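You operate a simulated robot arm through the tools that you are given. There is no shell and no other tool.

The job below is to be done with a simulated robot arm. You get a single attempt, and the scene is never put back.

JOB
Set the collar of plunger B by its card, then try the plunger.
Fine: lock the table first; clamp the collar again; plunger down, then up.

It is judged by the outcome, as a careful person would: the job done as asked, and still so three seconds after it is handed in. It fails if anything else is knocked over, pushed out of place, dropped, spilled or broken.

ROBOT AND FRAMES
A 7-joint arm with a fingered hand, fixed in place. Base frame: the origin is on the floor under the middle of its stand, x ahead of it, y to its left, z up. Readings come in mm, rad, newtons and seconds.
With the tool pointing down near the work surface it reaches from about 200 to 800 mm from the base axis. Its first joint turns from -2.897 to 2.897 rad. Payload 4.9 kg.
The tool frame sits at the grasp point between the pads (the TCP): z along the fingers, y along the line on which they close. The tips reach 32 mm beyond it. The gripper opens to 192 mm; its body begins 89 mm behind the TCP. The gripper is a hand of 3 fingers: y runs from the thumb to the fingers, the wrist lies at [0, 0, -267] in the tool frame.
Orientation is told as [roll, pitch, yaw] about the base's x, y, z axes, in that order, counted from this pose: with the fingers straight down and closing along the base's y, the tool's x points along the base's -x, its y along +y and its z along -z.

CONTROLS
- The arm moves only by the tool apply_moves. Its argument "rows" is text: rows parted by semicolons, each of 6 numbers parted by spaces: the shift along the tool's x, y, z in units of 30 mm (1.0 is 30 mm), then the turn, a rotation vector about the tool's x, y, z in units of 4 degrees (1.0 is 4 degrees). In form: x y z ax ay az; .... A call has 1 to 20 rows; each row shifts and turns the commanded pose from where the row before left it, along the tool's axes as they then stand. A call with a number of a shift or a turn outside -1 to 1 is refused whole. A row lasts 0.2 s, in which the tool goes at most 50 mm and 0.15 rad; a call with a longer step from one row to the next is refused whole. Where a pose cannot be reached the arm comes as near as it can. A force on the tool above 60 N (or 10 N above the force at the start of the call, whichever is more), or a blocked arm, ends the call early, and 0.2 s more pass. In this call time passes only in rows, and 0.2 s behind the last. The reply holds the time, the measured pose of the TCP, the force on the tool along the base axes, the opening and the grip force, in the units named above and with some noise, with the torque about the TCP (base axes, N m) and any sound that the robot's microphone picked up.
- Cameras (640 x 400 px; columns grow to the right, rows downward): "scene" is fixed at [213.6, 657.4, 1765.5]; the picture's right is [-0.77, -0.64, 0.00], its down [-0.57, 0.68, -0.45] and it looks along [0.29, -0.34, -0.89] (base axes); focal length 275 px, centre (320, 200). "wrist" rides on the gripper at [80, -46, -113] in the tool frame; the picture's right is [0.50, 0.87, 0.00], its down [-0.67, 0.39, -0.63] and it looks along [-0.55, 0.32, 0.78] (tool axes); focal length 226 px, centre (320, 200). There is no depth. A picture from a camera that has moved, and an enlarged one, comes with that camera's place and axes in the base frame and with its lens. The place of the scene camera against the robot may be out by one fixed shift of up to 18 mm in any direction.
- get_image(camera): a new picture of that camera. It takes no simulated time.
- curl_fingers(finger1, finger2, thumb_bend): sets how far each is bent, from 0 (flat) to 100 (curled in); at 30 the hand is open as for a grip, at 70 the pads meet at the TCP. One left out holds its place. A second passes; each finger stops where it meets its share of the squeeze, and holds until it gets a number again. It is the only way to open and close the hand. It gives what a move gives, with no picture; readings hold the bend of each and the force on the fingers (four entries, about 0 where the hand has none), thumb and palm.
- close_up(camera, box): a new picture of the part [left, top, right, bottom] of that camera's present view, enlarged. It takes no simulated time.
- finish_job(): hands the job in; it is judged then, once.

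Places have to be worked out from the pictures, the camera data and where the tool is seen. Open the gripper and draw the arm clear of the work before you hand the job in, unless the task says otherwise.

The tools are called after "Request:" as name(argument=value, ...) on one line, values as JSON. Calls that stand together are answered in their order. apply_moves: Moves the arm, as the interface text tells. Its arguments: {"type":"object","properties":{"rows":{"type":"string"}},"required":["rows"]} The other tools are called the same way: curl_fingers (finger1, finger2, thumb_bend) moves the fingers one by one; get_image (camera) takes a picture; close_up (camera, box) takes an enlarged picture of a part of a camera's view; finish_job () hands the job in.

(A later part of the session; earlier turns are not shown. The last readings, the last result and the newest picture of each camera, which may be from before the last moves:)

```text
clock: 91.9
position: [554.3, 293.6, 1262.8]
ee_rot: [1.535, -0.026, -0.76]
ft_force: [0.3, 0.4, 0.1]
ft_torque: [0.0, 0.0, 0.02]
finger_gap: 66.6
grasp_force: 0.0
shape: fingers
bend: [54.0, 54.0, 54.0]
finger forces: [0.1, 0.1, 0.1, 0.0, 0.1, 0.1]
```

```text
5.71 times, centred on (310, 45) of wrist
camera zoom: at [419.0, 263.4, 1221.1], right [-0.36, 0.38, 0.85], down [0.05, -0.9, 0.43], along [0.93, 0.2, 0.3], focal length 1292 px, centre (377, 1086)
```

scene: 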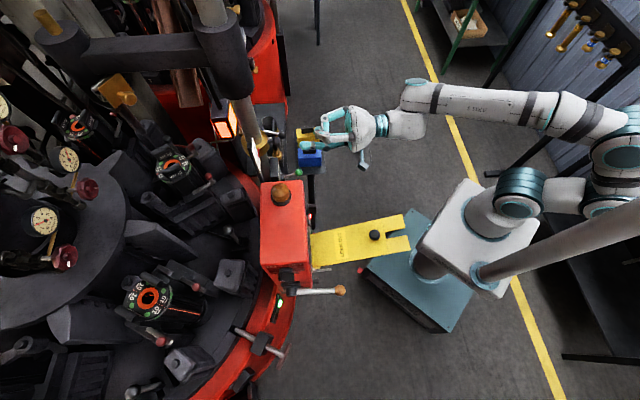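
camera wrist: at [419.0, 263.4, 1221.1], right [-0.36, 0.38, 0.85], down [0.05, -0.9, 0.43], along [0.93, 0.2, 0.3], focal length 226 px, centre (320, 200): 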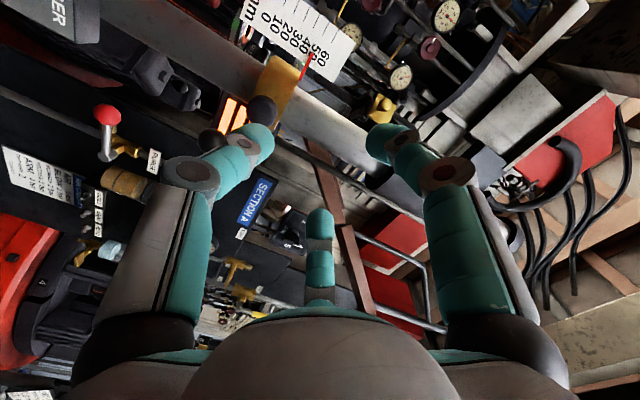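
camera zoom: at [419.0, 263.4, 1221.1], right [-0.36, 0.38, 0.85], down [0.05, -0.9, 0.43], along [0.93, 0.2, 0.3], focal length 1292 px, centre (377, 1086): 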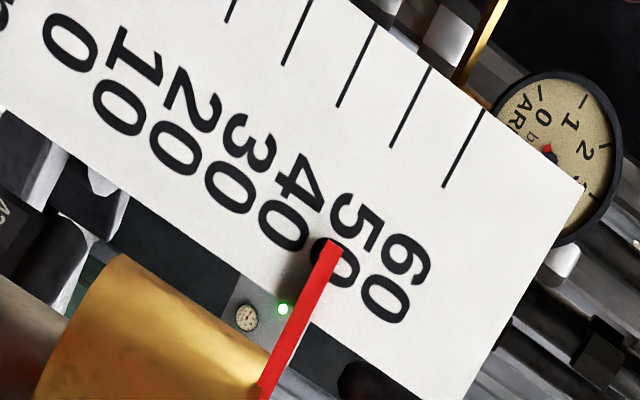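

The level view gives a reading of about 48.9, so ~1.1 mm more is needed. I'll return to the knob for a fine correction: first down to its height and halfway forward.

Request:
apply_moves(rows="-0.08 -0.99 0 0 0 0; -0.08 -0.99 0 0 0 0; 0 0 0.6 0 0 0; 0 0 0.5 0 0 0")

Request:
close_up(camera="wrist", box=[240, 90, 420, 220])

```text
clock: 92.9
position: [583.1, 309.6, 1206.2]
ee_rot: [1.538, -0.026, -0.76]
ft_force: [0.0, -0.5, 0.7]
ft_torque: [-0.01, 0.03, -0.02]
finger_gap: 66.8
grasp_force: 0.0
shape: fingers
bend: [54.0, 54.0, 54.0]
finger forces: [0.1, 0.0, 0.0, 0.1, 0.0, 0.0]
```

```text
3.08 times, centred on (330, 155) of wrist
camera zoom: at [448.0, 280.8, 1163.6], right [-0.36, 0.38, 0.85], down [0.05, -0.9, 0.43], along [0.93, 0.2, 0.3], focal length 696 px, centre (289, 338)
```

zoom: 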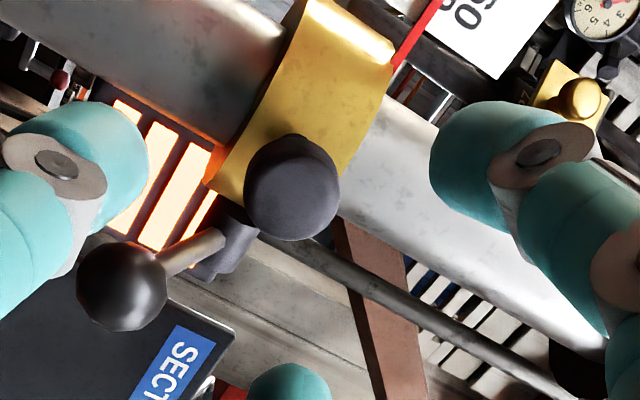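

Small lateral correction (3 mm) and final advance of 33 mm, then check alignment before gripping.

Request:
apply_moves(rows="0.05 -0.03 0.5 0 0 0; 0.05 -0.03 0.6 0 0 0")

Request:
curl_fingers(finger1=61, finger2=61, thumb_bend=61)

Request:
close_up(camera="wrist", box=[240, 90, 420, 220])

Request:
close_up(camera="scene", box=[230, 95, 330, 165])

```text
clock: 93.5
position: [603.7, 334.0, 1203.6]
ee_rot: [1.537, -0.027, -0.761]
ft_force: [0.6, -0.3, 0.3]
ft_torque: [-0.06, 0.01, 0.01]
finger_gap: 66.6
grasp_force: 0.1
shape: fingers
bend: [54.0, 54.0, 54.0]
finger forces: [0.1, 0.0, 0.1, 0.1, 0.0, 0.0]
```

```text
clock: 94.5
position: [603.4, 333.2, 1203.6]
ee_rot: [1.538, -0.026, -0.758]
ft_force: [0.6, 0.6, -0.4]
ft_torque: [0.01, -0.02, -0.01]
finger_gap: 38.4
grasp_force: 0.0
shape: fingers
bend: [61.0, 61.0, 61.0]
finger forces: [0.0, 0.0, 0.0, 0.1, 0.0, 0.0]
```

```text
3.08 times, centred on (330, 155) of wrist
camera zoom: at [468.4, 305.2, 1160.0], right [-0.36, 0.38, 0.85], down [0.05, -0.9, 0.43], along [0.93, 0.2, 0.3], focal length 696 px, centre (289, 338)
```

zoom: 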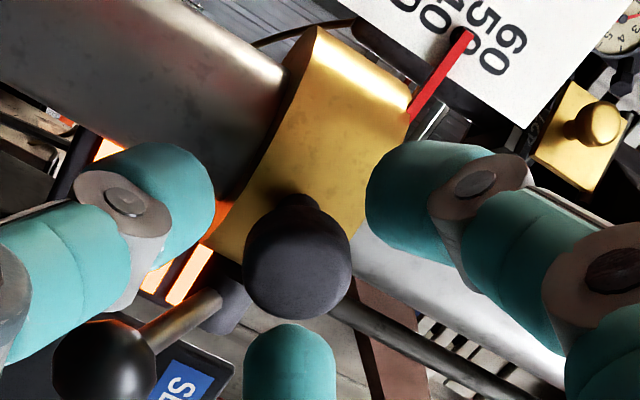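

```text
5.71 times, centred on (280, 130) of scene
camera zoom: at [213.6, 657.4, 1765.5], right [-0.77, -0.64, 0.0], down [-0.57, 0.68, -0.45], along [0.29, -0.34, -0.89], focal length 1570 px, centre (549, 600)
```

zoom: 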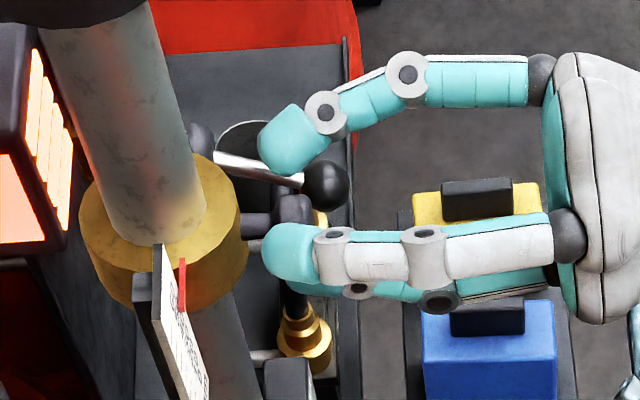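

Off by only ~2 mm; I'll apply that correction and grip.

Request:
apply_moves(rows="0.07 0.03 0.06 0 0 0")

Request:
curl_fingers(finger1=72, finger2=72, thumb_bend=72)

Request:
close_up(camera="wrist", box=[300, 70, 440, 170])

Request:
close_up(camera="scene", box=[240, 115, 280, 155])

```text
clock: 94.9
position: [602.7, 335.8, 1203.0]
ee_rot: [1.537, -0.026, -0.759]
ft_force: [0.0, -0.8, -0.5]
ft_torque: [-0.02, -0.03, -0.01]
finger_gap: 38.0
grasp_force: 0.1
shape: fingers
bend: [61.0, 61.0, 61.0]
finger forces: [0.0, 0.1, 0.0, 0.1, 0.0, 0.0]
```

```text
clock: 95.9
position: [602.9, 336.1, 1203.7]
ee_rot: [1.536, -0.026, -0.76]
ft_force: [2.1, 1.5, -3.5]
ft_torque: [-0.04, 0.01, -0.05]
finger_gap: 17.9
grasp_force: 12.9
shape: fingers
bend: [66.0, 65.0, 67.0]
finger forces: [7.3, 8.5, 0.1, 0.1, 10.5, 0.0]
```

```text
4.00 times, centred on (370, 120) of wrist
camera zoom: at [467.9, 308.1, 1160.2], right [-0.36, 0.38, 0.85], down [0.05, -0.9, 0.43], along [0.93, 0.2, 0.3], focal length 904 px, centre (120, 520)
```

zoom: 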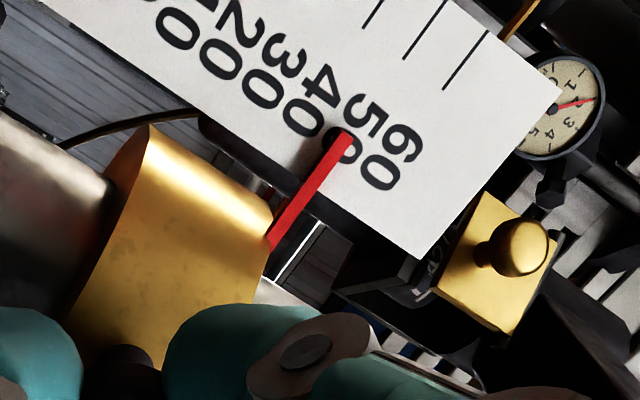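

```text
10.00 times, centred on (260, 135) of scene
camera zoom: at [213.6, 657.4, 1765.5], right [-0.77, -0.64, 0.0], down [-0.57, 0.68, -0.45], along [0.29, -0.34, -0.89], focal length 2748 px, centre (920, 850)
```

zoom: 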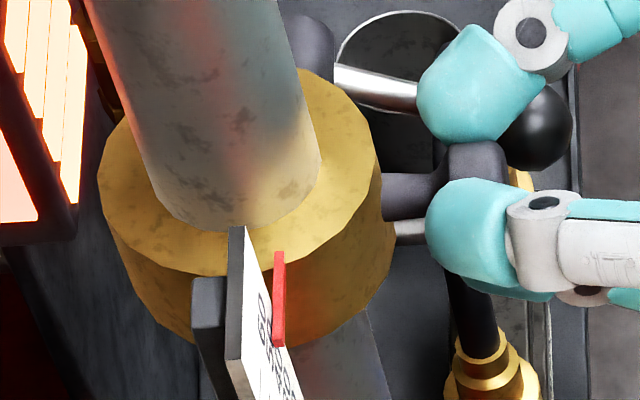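

Same balanced grip as before. Last time 33 mm commanded gave 31.3 mm of collar rise (1.7 mm elastic), so I command +2.8 mm to gain 1.1 mm.

Request:
apply_moves(rows="0 0.05 0 0 0 0; 0 0.045 0 0 0 0")

Request:
close_up(camera="scene", box=[240, 115, 280, 155])

Request:
close_up(camera="wrist", box=[300, 70, 440, 170])

```text
clock: 96.5
position: [603.1, 336.5, 1202.7]
ee_rot: [1.535, -0.028, -0.76]
ft_force: [4.4, 2.1, -7.1]
ft_torque: [-0.17, 0.21, -0.03]
finger_gap: 17.7
grasp_force: 12.9
shape: fingers
bend: [66.0, 65.0, 67.0]
finger forces: [5.8, 7.1, 0.0, 0.0, 13.6, 0.0]
```

```text
10.00 times, centred on (260, 135) of scene
camera zoom: at [213.6, 657.4, 1765.5], right [-0.77, -0.64, 0.0], down [-0.57, 0.68, -0.45], along [0.29, -0.34, -0.89], focal length 2748 px, centre (920, 850)
```

zoom: 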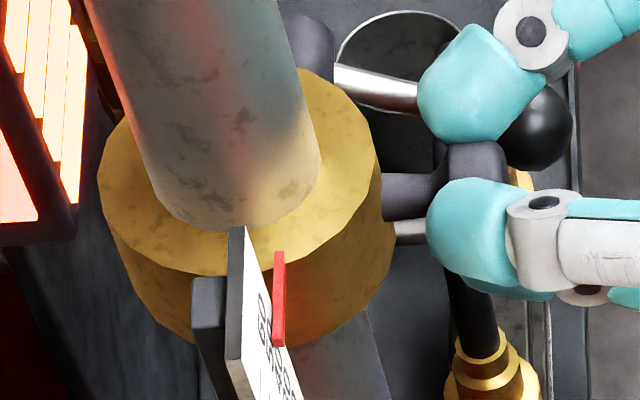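

```text
4.00 times, centred on (370, 120) of wrist
camera zoom: at [467.6, 308.1, 1161.6], right [-0.36, 0.38, 0.85], down [0.05, -0.9, 0.43], along [0.93, 0.2, 0.3], focal length 904 px, centre (120, 520)
```

zoom: 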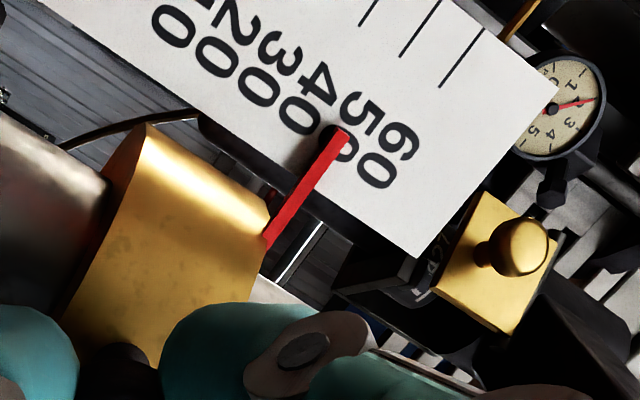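

Upward load is only 7 N so far, not yet sliding (about 10.6 N needed). Raising a bit more.

Request:
apply_moves(rows="0 0.05 0 0 0 0; 0 0.05 0 0 0 0")

Request:
close_up(camera="scene", box=[240, 115, 280, 155])

Request:
close_up(camera="wrist", box=[300, 70, 440, 170])

```text
clock: 97.1
position: [602.5, 336.7, 1207.4]
ee_rot: [1.535, -0.026, -0.759]
ft_force: [0.8, 0.6, -12.3]
ft_torque: [-0.27, 0.26, -0.03]
finger_gap: 17.9
grasp_force: 14.0
shape: fingers
bend: [66.0, 65.0, 66.0]
finger forces: [5.1, 5.9, 0.0, 0.0, 16.5, 0.0]
```

```text
10.00 times, centred on (260, 135) of scene
camera zoom: at [213.6, 657.4, 1765.5], right [-0.77, -0.64, 0.0], down [-0.57, 0.68, -0.45], along [0.29, -0.34, -0.89], focal length 2748 px, centre (920, 850)
```

zoom: 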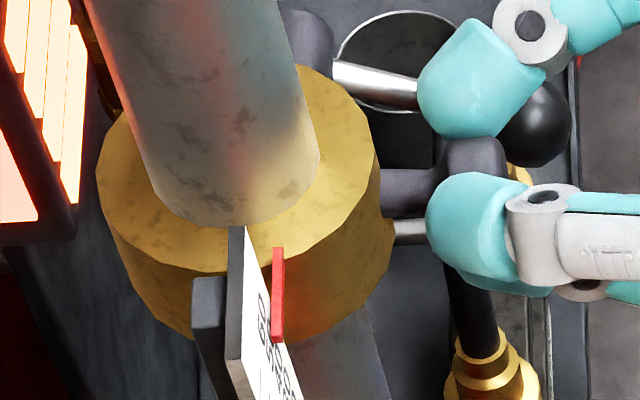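

```text
4.00 times, centred on (370, 120) of wrist
camera zoom: at [467.7, 308.1, 1164.5], right [-0.36, 0.38, 0.85], down [0.05, -0.9, 0.43], along [0.93, 0.2, 0.3], focal length 904 px, centre (120, 520)
```

zoom: 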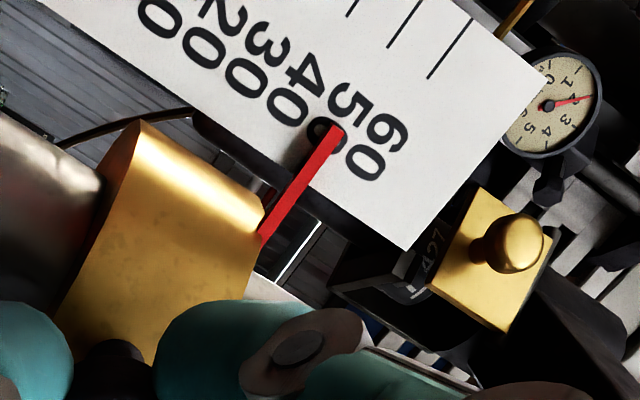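

The pointer moved up about 1.4 mm, giving roughly 50. Releasing and backing off to verify the reading.

Request:
curl_fingers(finger1=61, finger2=61, thumb_bend=61)

Request:
curl_fingers(finger1=54, finger2=54, thumb_bend=54)

Request:
apply_moves(rows="0 0 -0.5 0 0 0; 0 0 -0.9 0 0 0; 0 0 -0.9 0 0 0; 0 0.95 0 0 0 0; 0 0.95 0 0 0 0")

Request:
close_up(camera="wrist", box=[270, 10, 350, 80])

Request:
close_up(camera="scene", box=[240, 115, 280, 155])

```text
clock: 98.1
position: [602.3, 337.2, 1209.0]
ee_rot: [1.538, -0.027, -0.759]
ft_force: [-0.3, -0.4, -0.3]
ft_torque: [0.02, 0.0, -0.02]
finger_gap: 37.9
grasp_force: 0.0
shape: fingers
bend: [61.0, 61.0, 61.0]
finger forces: [0.1, 0.1, 0.0, 0.1, 0.0, 0.0]
```

```text
clock: 99.1
position: [602.4, 337.2, 1208.7]
ee_rot: [1.537, -0.027, -0.759]
ft_force: [-0.3, 0.0, -0.3]
ft_torque: [-0.01, 0.0, 0.0]
finger_gap: 66.5
grasp_force: 0.1
shape: fingers
bend: [54.0, 54.0, 54.0]
finger forces: [0.1, 0.0, 0.0, 0.0, 0.0, 0.0]
```

```text
clock: 100.3
position: [553.2, 289.5, 1265.7]
ee_rot: [1.536, -0.026, -0.76]
ft_force: [0.0, -0.2, 0.1]
ft_torque: [0.05, -0.02, 0.01]
finger_gap: 66.7
grasp_force: 0.0
shape: fingers
bend: [54.0, 54.0, 54.0]
finger forces: [0.0, 0.1, 0.0, 0.1, 0.0, 0.1]
```

```text
5.71 times, centred on (310, 45) of wrist
camera zoom: at [419.1, 260.9, 1223.4], right [-0.36, 0.38, 0.85], down [0.05, -0.9, 0.43], along [0.93, 0.2, 0.3], focal length 1292 px, centre (377, 1086)
```

zoom: 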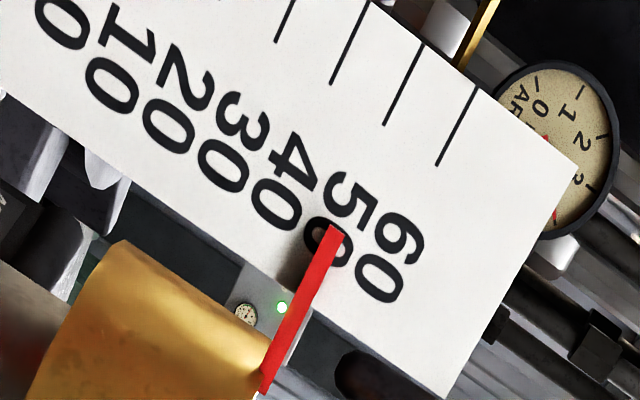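

```text
10.00 times, centred on (260, 135) of scene
camera zoom: at [213.6, 657.4, 1765.5], right [-0.77, -0.64, 0.0], down [-0.57, 0.68, -0.45], along [0.29, -0.34, -0.89], focal length 2748 px, centre (920, 850)
```

zoom: 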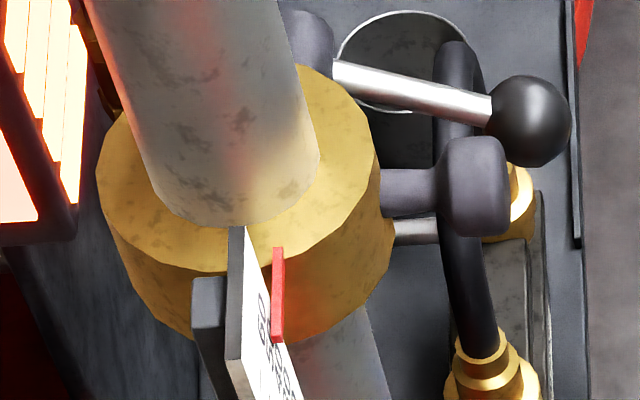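

The reading is now about 50.4 — on the 50 mark. Next is re-clamping: the lever ball must go back up. I'll set the thumb as a hook below with the other fingers spread wide, and move sideways in front of the lever ball.

Request:
curl_fingers(finger1=30, finger2=30, thumb_bend=50)

Request:
apply_moves(rows="-0.537 -0.747 -0.07 0 0 0; -0.537 -0.747 -0.07 0 0 0; -0.537 -0.747 -0.07 0 0 0")

Request:
get_image(camera="wrist")

Request:
close_up(camera="scene", box=[220, 80, 360, 180])

```text
clock: 101.3
position: [553.0, 288.7, 1266.7]
ee_rot: [1.539, -0.026, -0.761]
ft_force: [0.8, 0.6, 0.1]
ft_torque: [0.01, -0.02, -0.01]
finger_gap: 128.0
grasp_force: 0.0
shape: fingers
bend: [30.0, 30.0, 50.0]
finger forces: [0.0, 0.0, 0.0, 0.0, 0.0, 0.0]
```

```text
clock: 102.1
position: [586.4, 248.7, 1203.9]
ee_rot: [1.539, -0.028, -0.757]
ft_force: [0.2, -0.3, -0.1]
ft_torque: [-0.04, 0.02, 0.0]
finger_gap: 128.4
grasp_force: 0.0
shape: fingers
bend: [30.0, 30.0, 50.0]
finger forces: [0.0, 0.1, 0.0, 0.1, 0.0, 0.0]
```

```text
taken
camera wrist: at [451.5, 221.1, 1160.9], right [-0.36, 0.38, 0.85], down [0.05, -0.9, 0.43], along [0.93, 0.2, 0.31], focal length 226 px, centre (320, 200)
```

wrist: 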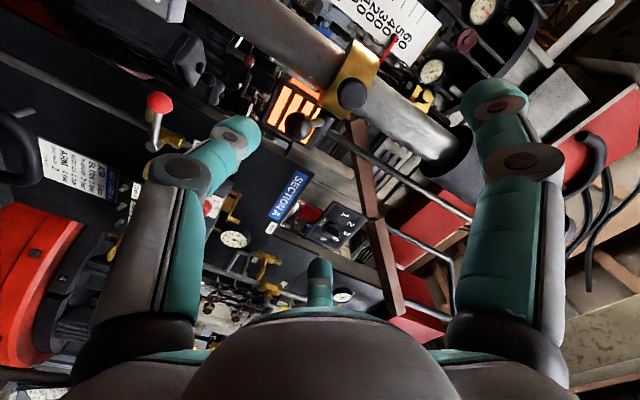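

```text
4.00 times, centred on (290, 130) of scene
camera zoom: at [213.6, 657.4, 1765.5], right [-0.77, -0.64, 0.0], down [-0.57, 0.68, -0.45], along [0.29, -0.34, -0.89], focal length 1099 px, centre (440, 480)
```

zoom: 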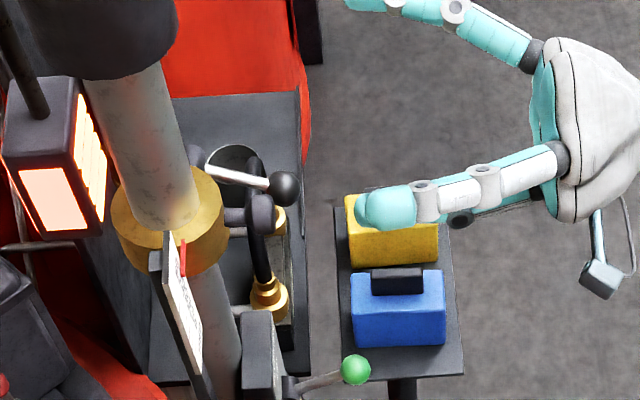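

Ball is at about (644,314,1180). Moving forward 60 mm with a 5 mm sideways correction so the thumb goes under the ball.

Request:
apply_moves(rows="0.056 0 0.67 0 0 0; 0.056 0 0.67 0 0 0; 0.056 0 0.67 0 0 0")

Request:
close_up(camera="wrist", box=[200, 60, 400, 200])

Request:
close_up(camera="scene", box=[230, 95, 330, 165])

```text
clock: 102.9
position: [623.4, 295.6, 1199.8]
ee_rot: [1.538, -0.027, -0.758]
ft_force: [-0.3, -0.3, 0.4]
ft_torque: [0.02, 0.0, 0.01]
finger_gap: 128.2
grasp_force: 0.0
shape: fingers
bend: [30.0, 30.0, 50.0]
finger forces: [0.0, 0.1, 0.0, 0.1, 0.1, 0.0]
```

```text
2.86 times, centred on (300, 130) of wrist
camera zoom: at [489.5, 267.5, 1156.9], right [-0.36, 0.38, 0.85], down [0.05, -0.9, 0.43], along [0.93, 0.2, 0.3], focal length 646 px, centre (377, 400)
```

zoom: 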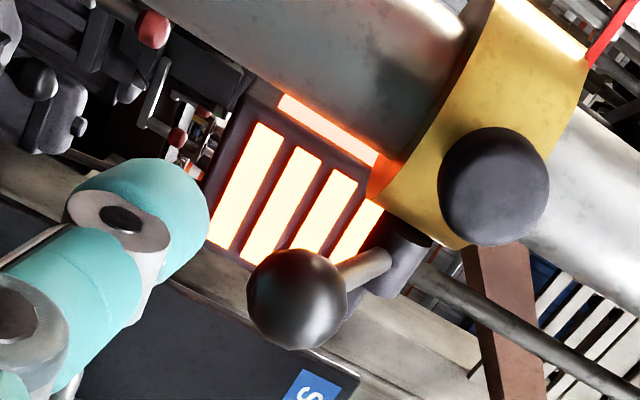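

```text
5.71 times, centred on (280, 130) of scene
camera zoom: at [213.6, 657.4, 1765.5], right [-0.77, -0.64, 0.0], down [-0.57, 0.68, -0.45], along [0.29, -0.34, -0.89], focal length 1570 px, centre (549, 600)
```

zoom: 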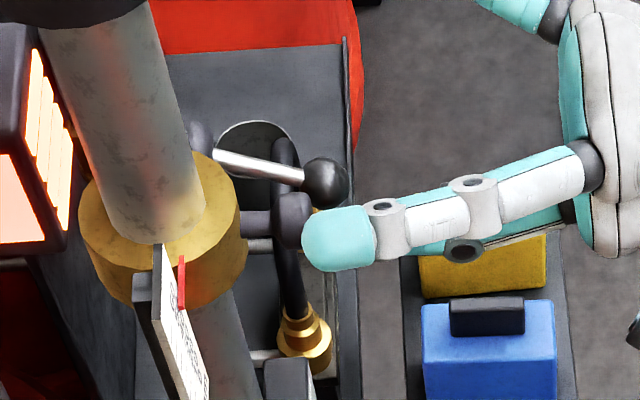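

The thumb tip is right below the ball. Nudging 6 mm forward and raising toward contact.

Request:
apply_moves(rows="0 0 0.2 0 0 0; 0 0.3 0 0 0 0; 0 0.3 0 0 0 0")

Request:
close_up(camera="wrist", box=[200, 60, 400, 200])

Request:
close_up(camera="scene", box=[230, 95, 330, 165])

```text
clock: 103.7
position: [627.4, 300.9, 1216.7]
ee_rot: [1.537, -0.025, -0.759]
ft_force: [0.6, -0.3, -0.2]
ft_torque: [-0.03, 0.02, 0.01]
finger_gap: 129.2
grasp_force: 0.7
shape: fingers
bend: [30.0, 30.0, 50.0]
finger forces: [0.0, 0.0, 0.1, 0.0, 0.9, 0.1]
```

```text
2.86 times, centred on (300, 130) of wrist
camera zoom: at [492.3, 272.8, 1173.1], right [-0.36, 0.38, 0.85], down [0.05, -0.9, 0.43], along [0.93, 0.2, 0.3], focal length 646 px, centre (377, 400)
```

zoom: 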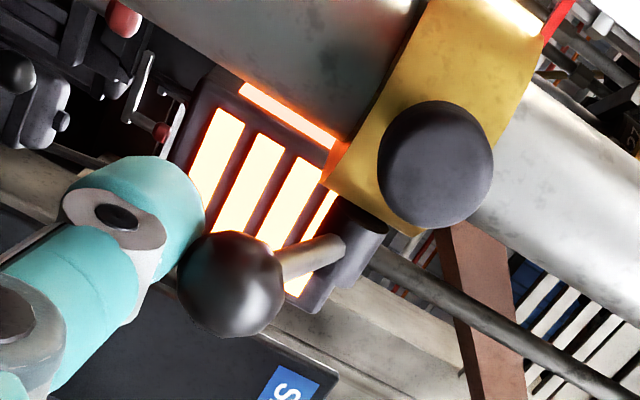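

```text
5.71 times, centred on (280, 130) of scene
camera zoom: at [213.6, 657.4, 1765.5], right [-0.77, -0.64, 0.0], down [-0.57, 0.68, -0.45], along [0.29, -0.34, -0.89], focal length 1570 px, centre (549, 600)
```

zoom: 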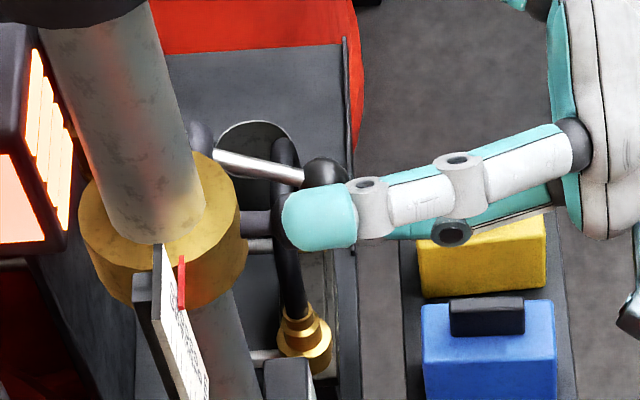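

Contact with the ball (0.9 N). Raising in 9–10 mm rows and watching the lever.

Request:
apply_moves(rows="0 0.3 0 0 0 0; 0 0.3 0 0 0 0")

Request:
close_up(camera="wrist", box=[200, 60, 400, 200])

Request:
close_up(camera="scene", box=[230, 95, 330, 165])

```text
clock: 104.3
position: [626.0, 301.2, 1234.0]
ee_rot: [1.537, -0.026, -0.759]
ft_force: [-1.5, -0.2, -3.4]
ft_torque: [-0.11, 0.09, 0.01]
finger_gap: 132.1
grasp_force: 1.9
shape: fingers
bend: [30.0, 30.0, 49.0]
finger forces: [0.0, 0.0, 0.1, 0.0, 3.1, 0.0]
```

```text
2.86 times, centred on (300, 130) of wrist
camera zoom: at [491.6, 273.3, 1191.6], right [-0.36, 0.38, 0.85], down [0.05, -0.9, 0.43], along [0.93, 0.2, 0.3], focal length 646 px, centre (377, 400)
```

zoom: 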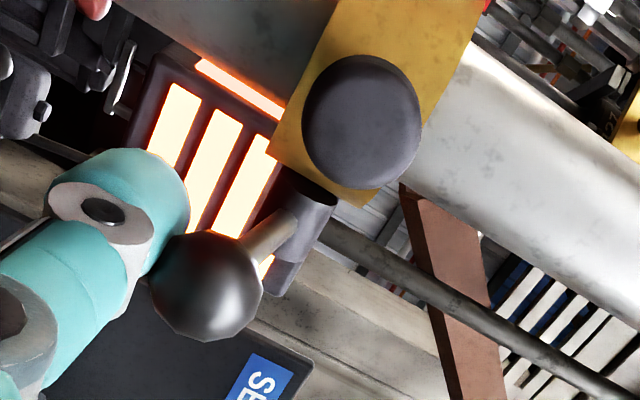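

```text
5.71 times, centred on (280, 130) of scene
camera zoom: at [213.6, 657.4, 1765.5], right [-0.77, -0.64, 0.0], down [-0.57, 0.68, -0.45], along [0.29, -0.34, -0.89], focal length 1570 px, centre (549, 600)
```

zoom: 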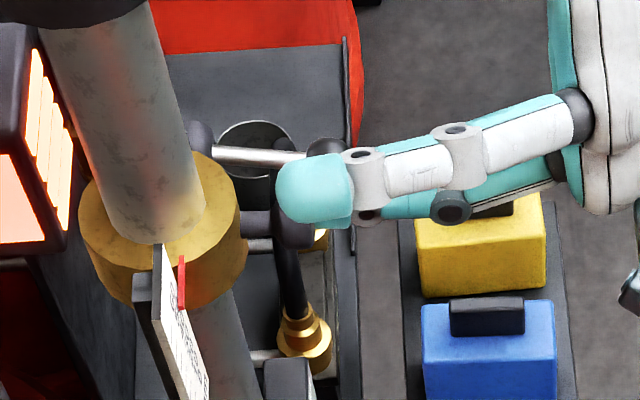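

Lever is coming up (3 N) and the collar pointer is steady. Continuing.

Request:
apply_moves(rows="0 0.3 0 0 0 0; 0 0.3 0 0 0 0")

Request:
close_up(camera="wrist", box=[200, 60, 400, 200])

Request:
close_up(camera="scene", box=[230, 95, 330, 165])

```text
clock: 104.9
position: [626.5, 303.3, 1255.4]
ee_rot: [1.538, -0.028, -0.76]
ft_force: [0.1, -0.1, 0.4]
ft_torque: [0.02, -0.03, -0.01]
finger_gap: 128.4
grasp_force: 0.0
shape: fingers
bend: [30.0, 30.0, 50.0]
finger forces: [0.1, 0.0, 0.1, 0.0, 0.0, 0.0]
```

```text
2.86 times, centred on (300, 130) of wrist
camera zoom: at [492.3, 275.0, 1211.3], right [-0.36, 0.38, 0.85], down [0.05, -0.9, 0.43], along [0.93, 0.2, 0.3], focal length 646 px, centre (377, 400)
```

zoom: 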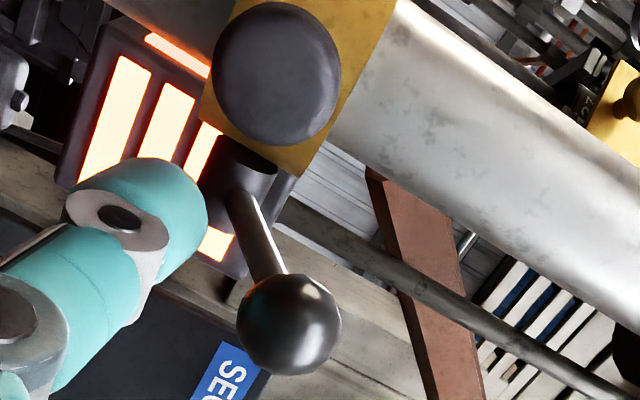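

```text
5.71 times, centred on (280, 130) of scene
camera zoom: at [213.6, 657.4, 1765.5], right [-0.77, -0.64, 0.0], down [-0.57, 0.68, -0.45], along [0.29, -0.34, -0.89], focal length 1570 px, centre (549, 600)
```

zoom: 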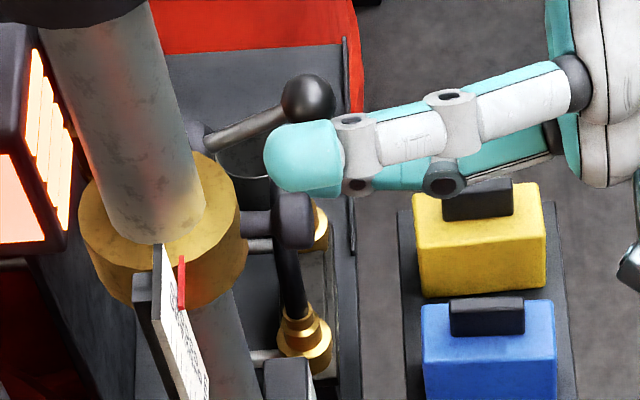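

The lever snapped over to its upper (clamped) position by itself, and the pointer stayed put. Backing off and checking both the lever and the scale.

Request:
apply_moves(rows="0 0 -0.9 0 0 0; 0 0 -0.9 0 0 0; 0 0 -0.8 0 0 0; 0.8 0.18 0 0 0 0; 0.8 0.18 0 0 0 0")

Request:
get_image(camera="wrist")

Request:
close_up(camera="wrist", box=[270, 10, 350, 80])

Request:
close_up(camera="scene", box=[235, 110, 295, 165])

```text
clock: 106.1
position: [537.3, 279.6, 1264.4]
ee_rot: [1.538, -0.026, -0.759]
ft_force: [-0.9, 0.9, -0.3]
ft_torque: [0.02, -0.01, 0.02]
finger_gap: 128.5
grasp_force: 0.0
shape: fingers
bend: [30.0, 30.0, 50.0]
finger forces: [0.0, 0.0, 0.1, 0.0, 0.0, 0.1]
```

```text
taken
camera wrist: at [403.1, 251.8, 1222.4], right [-0.36, 0.38, 0.85], down [0.05, -0.9, 0.43], along [0.93, 0.2, 0.3], focal length 226 px, centre (320, 200)
```

wrist: 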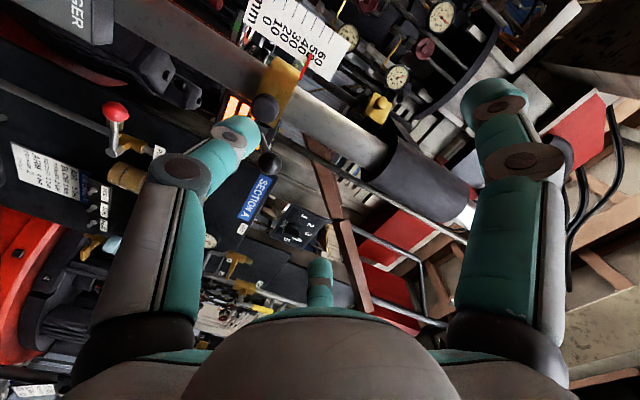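

```text
5.71 times, centred on (310, 45) of wrist
camera zoom: at [403.1, 251.8, 1222.4], right [-0.36, 0.38, 0.85], down [0.05, -0.9, 0.43], along [0.93, 0.2, 0.3], focal length 1292 px, centre (377, 1086)
```

zoom: 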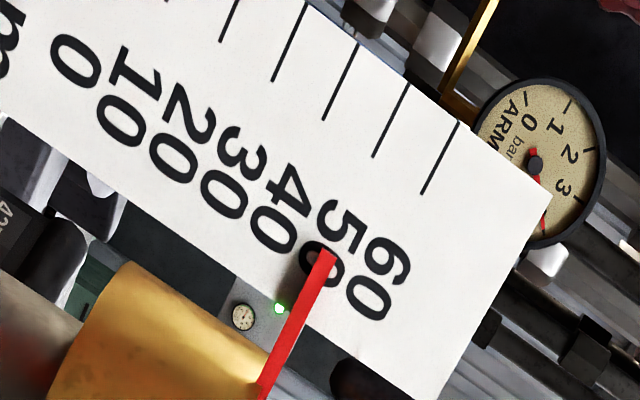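

```text
7.27 times, centred on (265, 138) of scene
camera zoom: at [213.6, 657.4, 1765.5], right [-0.77, -0.64, 0.0], down [-0.57, 0.68, -0.45], along [0.29, -0.34, -0.89], focal length 1999 px, centre (720, 654)
```

zoom: 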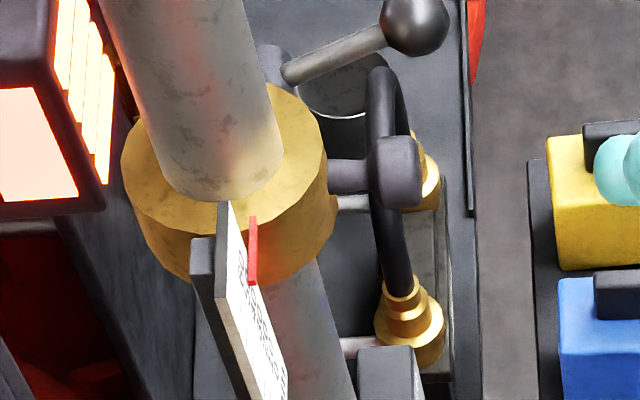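

Collar reads ~50.5 and the lever is in its original clamped position. Now the plunger valve: I'll lower the hand in front of the green lever, with the thumb to press the ball from above.

Request:
apply_moves(rows="-0.013 -0.938 -0.025 0 0 0; -0.013 -0.938 -0.025 0 0 0; -0.013 -0.938 -0.025 0 0 0; -0.013 -0.938 -0.025 0 0 0; -0.013 -0.938 -0.025 0 0 0")

Request:
get_image(camera="wrist")

Request:
close_up(camera="scene", box=[230, 110, 370, 200])

```text
clock: 107.3
position: [535.8, 271.1, 1123.8]
ee_rot: [1.538, -0.026, -0.761]
ft_force: [-0.7, 0.0, 0.9]
ft_torque: [-0.01, -0.01, 0.02]
finger_gap: 128.7
grasp_force: 0.1
shape: fingers
bend: [30.0, 30.0, 50.0]
finger forces: [0.0, 0.0, 0.0, 0.1, 0.0, 0.0]
```

```text
taken
camera wrist: at [401.2, 242.8, 1080.7], right [-0.36, 0.38, 0.85], down [0.05, -0.9, 0.43], along [0.93, 0.2, 0.3], focal length 226 px, centre (320, 200)
```

wrist: 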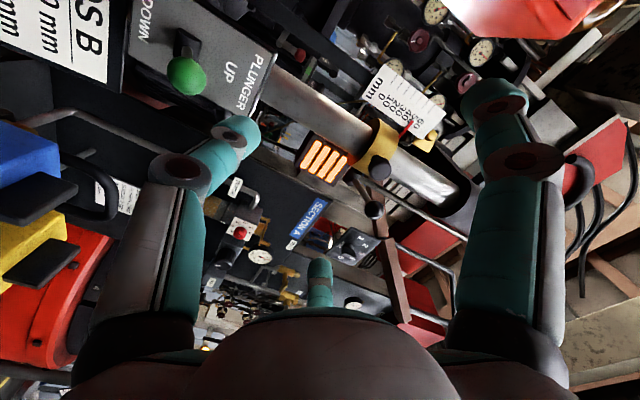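

```text
4.44 times, centred on (300, 155) of scene
camera zoom: at [213.6, 657.4, 1765.5], right [-0.77, -0.64, 0.0], down [-0.57, 0.68, -0.45], along [0.29, -0.34, -0.89], focal length 1221 px, centre (409, 400)
```

zoom: 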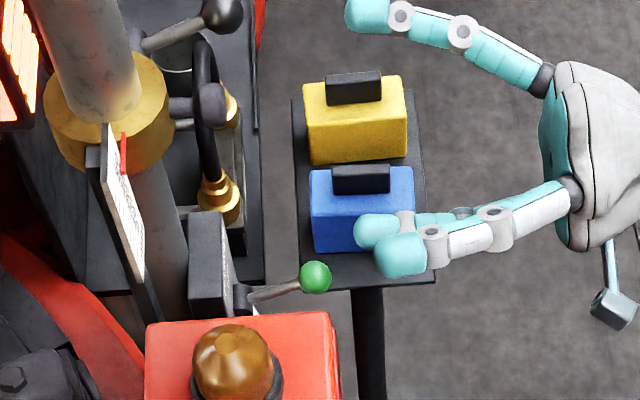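

Green ball at about (586,320,1012), hand laterally aligned. Moving forward 45 mm so the thumb is above the ball, then pressing down in steps.

Request:
apply_moves(rows="0 0 0.75 0 0 0; 0 0 0.75 0 0 0; 0 -0.3 0 0 0 0; 0 -0.3 0 0 0 0")

Request:
get_image(camera="wrist")

Request:
close_up(camera="scene", box=[230, 110, 370, 200])

```text
clock: 108.3
position: [567.0, 303.4, 1105.6]
ee_rot: [1.538, -0.027, -0.758]
ft_force: [1.1, 0.0, 0.3]
ft_torque: [-0.06, 0.0, -0.01]
finger_gap: 128.5
grasp_force: 0.1
shape: fingers
bend: [30.0, 30.0, 50.0]
finger forces: [0.0, 0.1, 0.1, 0.0, 0.0, 0.0]
```

```text
taken
camera wrist: at [432.4, 274.9, 1062.4], right [-0.36, 0.38, 0.85], down [0.05, -0.9, 0.43], along [0.93, 0.2, 0.3], focal length 226 px, centre (320, 200)
```

wrist: 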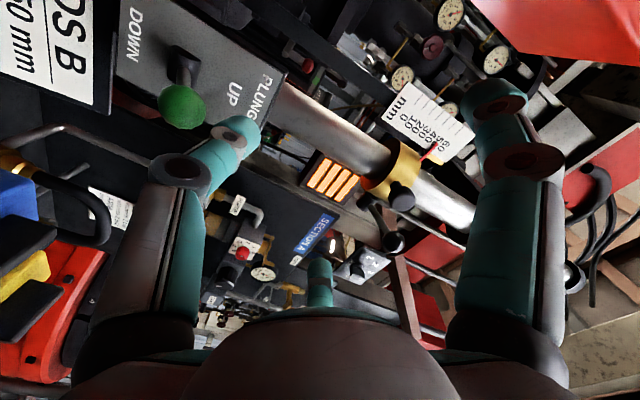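

```text
4.44 times, centred on (300, 155) of scene
camera zoom: at [213.6, 657.4, 1765.5], right [-0.77, -0.64, 0.0], down [-0.57, 0.68, -0.45], along [0.29, -0.34, -0.89], focal length 1221 px, centre (409, 400)
```

zoom: 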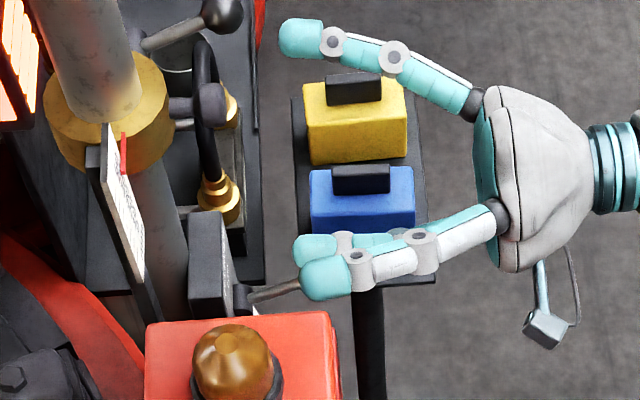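

The thumb is just above the ball. Pressing down now.

Request:
apply_moves(rows="0 -0.3 0 0 0 0; 0 -0.3 0 0 0 0; 0 -0.3 0 0 0 0")

Request:
get_image(camera="wrist")

Request:
get_image(camera="scene")

```text
clock: 109.1
position: [568.7, 301.9, 1078.3]
ee_rot: [1.537, -0.026, -0.759]
ft_force: [0.3, -0.3, 1.0]
ft_torque: [-0.03, 0.03, 0.03]
finger_gap: 126.7
grasp_force: 0.9
shape: fingers
bend: [30.0, 30.0, 51.0]
finger forces: [0.2, 0.0, 0.0, 0.1, 1.7, 0.1]
```

```text
taken
camera wrist: at [432.9, 273.7, 1035.4], right [-0.36, 0.38, 0.85], down [0.05, -0.9, 0.43], along [0.93, 0.2, 0.3], focal length 226 px, centre (320, 200)
```

wrist: 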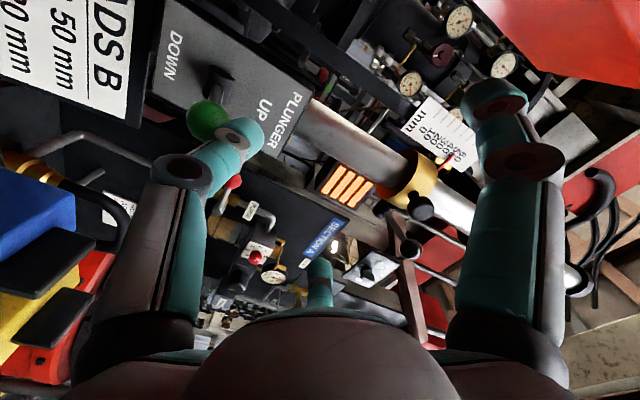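

```text
taken
```

scene: 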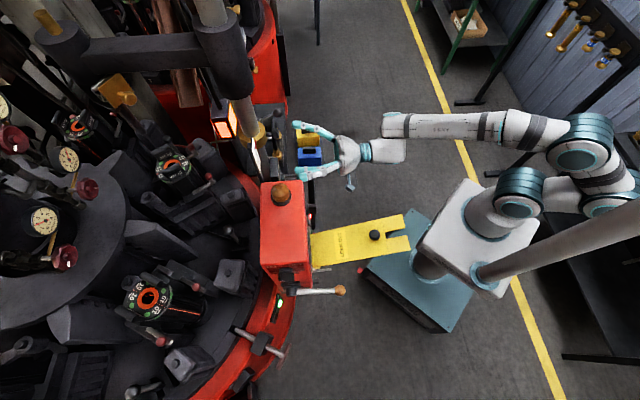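

Contact (1.7 N) and the lever is moving. Continuing downward.

Request:
apply_moves(rows="0 -0.3 0 0 0 0; 0 -0.3 0 0 0 0")

Request:
get_image(camera="wrist")

Request:
close_up(camera="scene", box=[220, 80, 360, 200])

```text
clock: 109.7
position: [567.6, 300.8, 1060.4]
ee_rot: [1.535, -0.025, -0.761]
ft_force: [-0.3, -0.3, -0.3]
ft_torque: [0.02, 0.03, 0.0]
finger_gap: 128.3
grasp_force: 0.1
shape: fingers
bend: [30.0, 30.0, 50.0]
finger forces: [0.1, 0.0, 0.0, 0.1, 0.1, 0.0]
```

```text
taken
camera wrist: at [433.2, 272.9, 1017.6], right [-0.36, 0.38, 0.85], down [0.05, -0.9, 0.43], along [0.93, 0.2, 0.3], focal length 226 px, centre (320, 200)
```

wrist: 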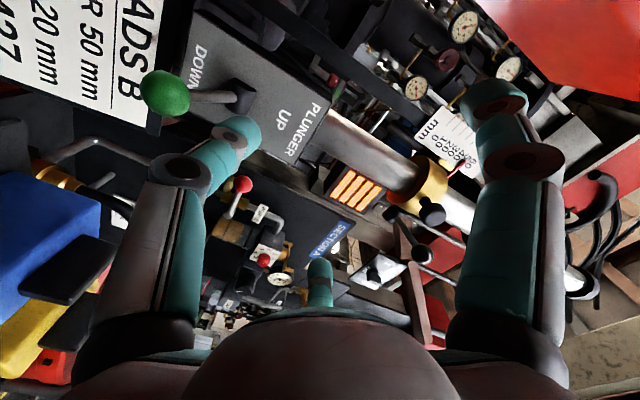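

```text
3.33 times, centred on (290, 140) of scene
camera zoom: at [213.6, 657.4, 1765.5], right [-0.77, -0.64, 0.0], down [-0.57, 0.68, -0.45], along [0.29, -0.34, -0.89], focal length 916 px, centre (420, 400)
```

zoom: 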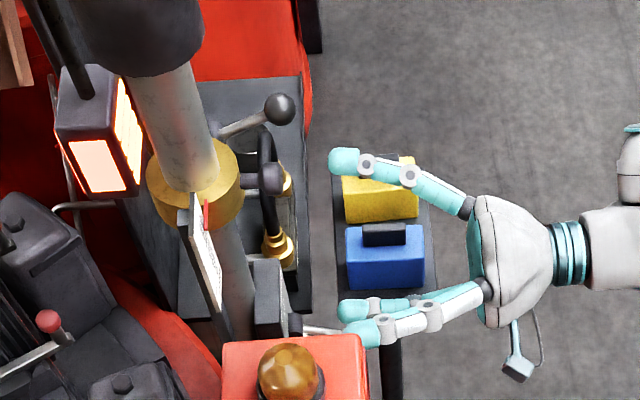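

The green lever snapped to DOWN. I'll let a bit over a second pass and look at the plunger and collar.

Request:
apply_moves(rows="0 0 0 0 0 0; 0 0 0 0 0 0; 0 0 0 0 0 0; 0 0 0 0 0 0; 0 0 0 0 0 0; 0 0 0 0 0 0")

Request:
get_image(camera="wrist")

Request:
close_up(camera="wrist", box=[120, 50, 300, 170])

Request:
close_up(camera="scene", box=[180, 40, 320, 200])

```text
clock: 111.1
position: [567.4, 301.7, 1061.2]
ee_rot: [1.539, -0.027, -0.758]
ft_force: [-0.2, -0.1, 0.0]
ft_torque: [0.02, -0.01, 0.04]
finger_gap: 128.3
grasp_force: 0.0
shape: fingers
bend: [30.0, 30.0, 50.0]
finger forces: [0.0, 0.1, 0.0, 0.1, 0.1, 0.1]
```

```text
taken
camera wrist: at [433.2, 273.0, 1017.9], right [-0.36, 0.38, 0.85], down [0.05, -0.9, 0.43], along [0.93, 0.2, 0.3], focal length 226 px, centre (320, 200)
```

wrist: 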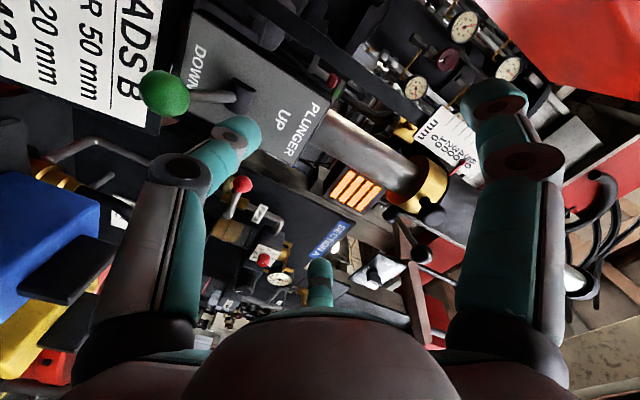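

```text
3.33 times, centred on (210, 110) of wrist
camera zoom: at [433.2, 273.0, 1017.9], right [-0.36, 0.38, 0.85], down [0.05, -0.9, 0.43], along [0.93, 0.2, 0.3], focal length 754 px, centre (687, 500)
```

zoom: 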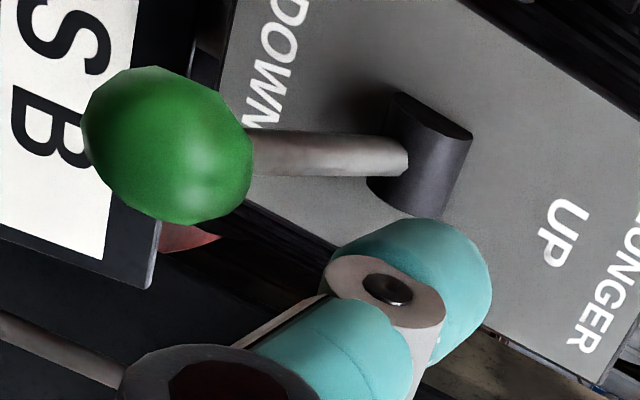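

```text
2.50 times, centred on (250, 120) of scene
camera zoom: at [213.6, 657.4, 1765.5], right [-0.77, -0.64, 0.0], down [-0.57, 0.68, -0.45], along [0.29, -0.34, -0.89], focal length 687 px, centre (495, 400)
```

zoom: 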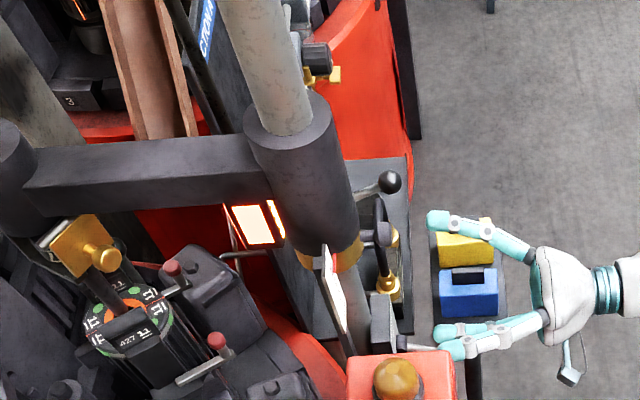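

The plunger arm sleeve has come down onto the collar. Let me check the pointer to be sure the clamp is holding.

Request:
close_up(camera="wrist", box=[380, 90, 500, 220])

Request:
close_up(camera="scene", box=[235, 110, 295, 165])

```text
3.08 times, centred on (440, 155) of wrist
camera zoom: at [433.2, 273.0, 1017.9], right [-0.36, 0.38, 0.85], down [0.05, -0.9, 0.43], along [0.93, 0.2, 0.3], focal length 696 px, centre (-49, 338)
```

zoom: 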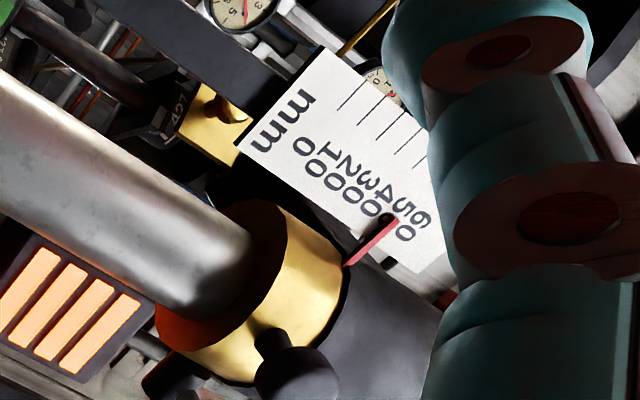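

```text
7.27 times, centred on (265, 138) of scene
camera zoom: at [213.6, 657.4, 1765.5], right [-0.77, -0.64, 0.0], down [-0.57, 0.68, -0.45], along [0.29, -0.34, -0.89], focal length 1999 px, centre (720, 654)
```

zoom: 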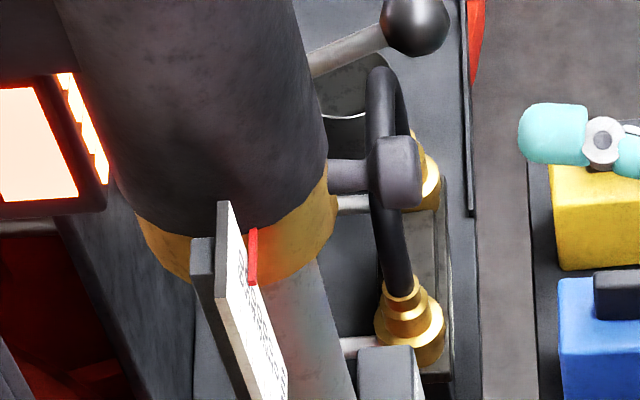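

The collar held at its mark and the plunger is down. Now for UP: back off, drop below the ball (now at about z 953), and come forward under it.

Request:
apply_moves(rows="0 0 -1 0 0 0; 0 0 -1 0 0 0; 0 -0.95 0 0 0 0; 0 -0.95 0 0 0 0; 0 -0.95 0 0 0 0")

Request:
get_image(camera="wrist")

Request:
close_up(camera="scene", box=[230, 110, 370, 200])

```text
clock: 112.3
position: [524.0, 253.5, 974.1]
ee_rot: [1.538, -0.028, -0.76]
ft_force: [0.5, -0.4, -0.3]
ft_torque: [-0.02, 0.03, 0.0]
finger_gap: 128.4
grasp_force: 0.1
shape: fingers
bend: [30.0, 30.0, 50.0]
finger forces: [0.0, 0.1, 0.1, 0.0, 0.0, 0.0]
```

```text
taken
camera wrist: at [389.9, 225.8, 932.0], right [-0.36, 0.38, 0.85], down [0.05, -0.9, 0.43], along [0.93, 0.2, 0.31], focal length 226 px, centre (320, 200)
```

wrist: 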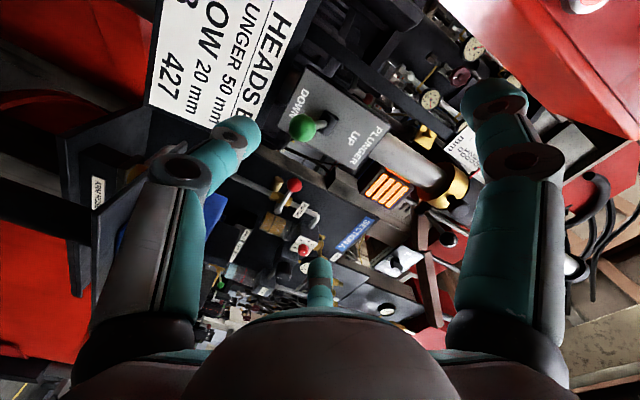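

```text
4.44 times, centred on (300, 155) of scene
camera zoom: at [213.6, 657.4, 1765.5], right [-0.77, -0.64, 0.0], down [-0.57, 0.68, -0.45], along [0.29, -0.34, -0.89], focal length 1221 px, centre (409, 400)
```

zoom: 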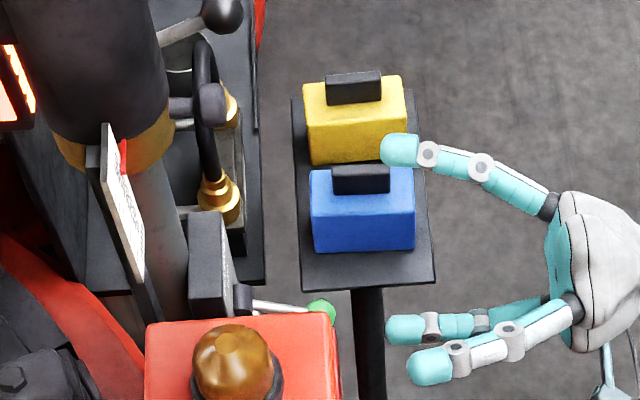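

Ball confirmed at about (587,322,954). Going forward 66 mm under it with a 4.5 mm sideways correction.

Request:
apply_moves(rows="0.05 0 0.735 0 0 0; 0.05 0 0.735 0 0 0; 0.05 0 0.735 0 0 0")

Request:
get_image(camera="wrist")

Request:
close_up(camera="scene", box=[230, 110, 370, 200])

```text
clock: 113.1
position: [568.1, 304.8, 972.8]
ee_rot: [1.535, -0.025, -0.759]
ft_force: [-0.1, 0.0, 0.0]
ft_torque: [0.0, -0.02, 0.0]
finger_gap: 128.2
grasp_force: 0.1
shape: fingers
bend: [30.0, 30.0, 50.0]
finger forces: [0.0, 0.1, 0.0, 0.0, 0.0, 0.0]
```

```text
taken
camera wrist: at [433.7, 276.7, 929.2], right [-0.36, 0.38, 0.85], down [0.05, -0.9, 0.43], along [0.93, 0.2, 0.3], focal length 226 px, centre (320, 200)
```

wrist: 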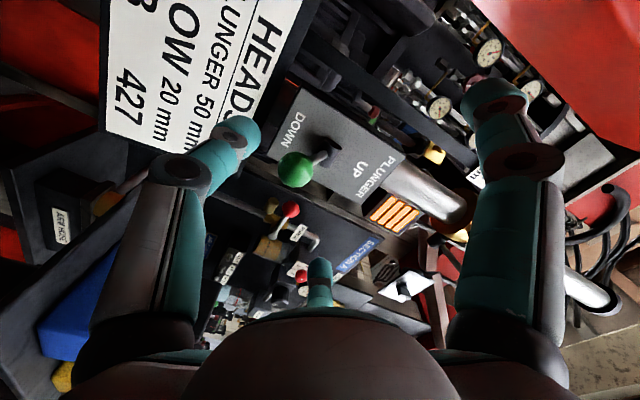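

```text
4.44 times, centred on (300, 155) of scene
camera zoom: at [213.6, 657.4, 1765.5], right [-0.77, -0.64, 0.0], down [-0.57, 0.68, -0.45], along [0.29, -0.34, -0.89], focal length 1221 px, centre (409, 400)
```

zoom: 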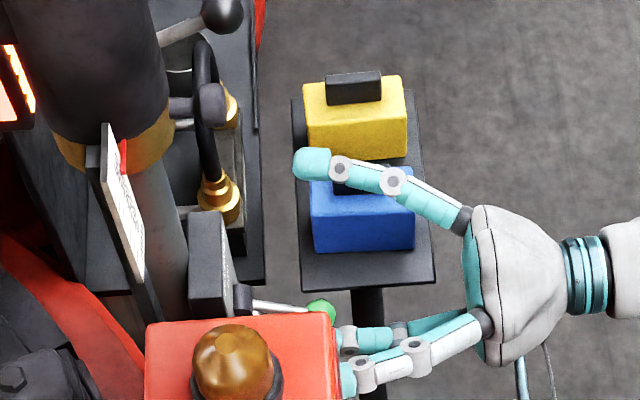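

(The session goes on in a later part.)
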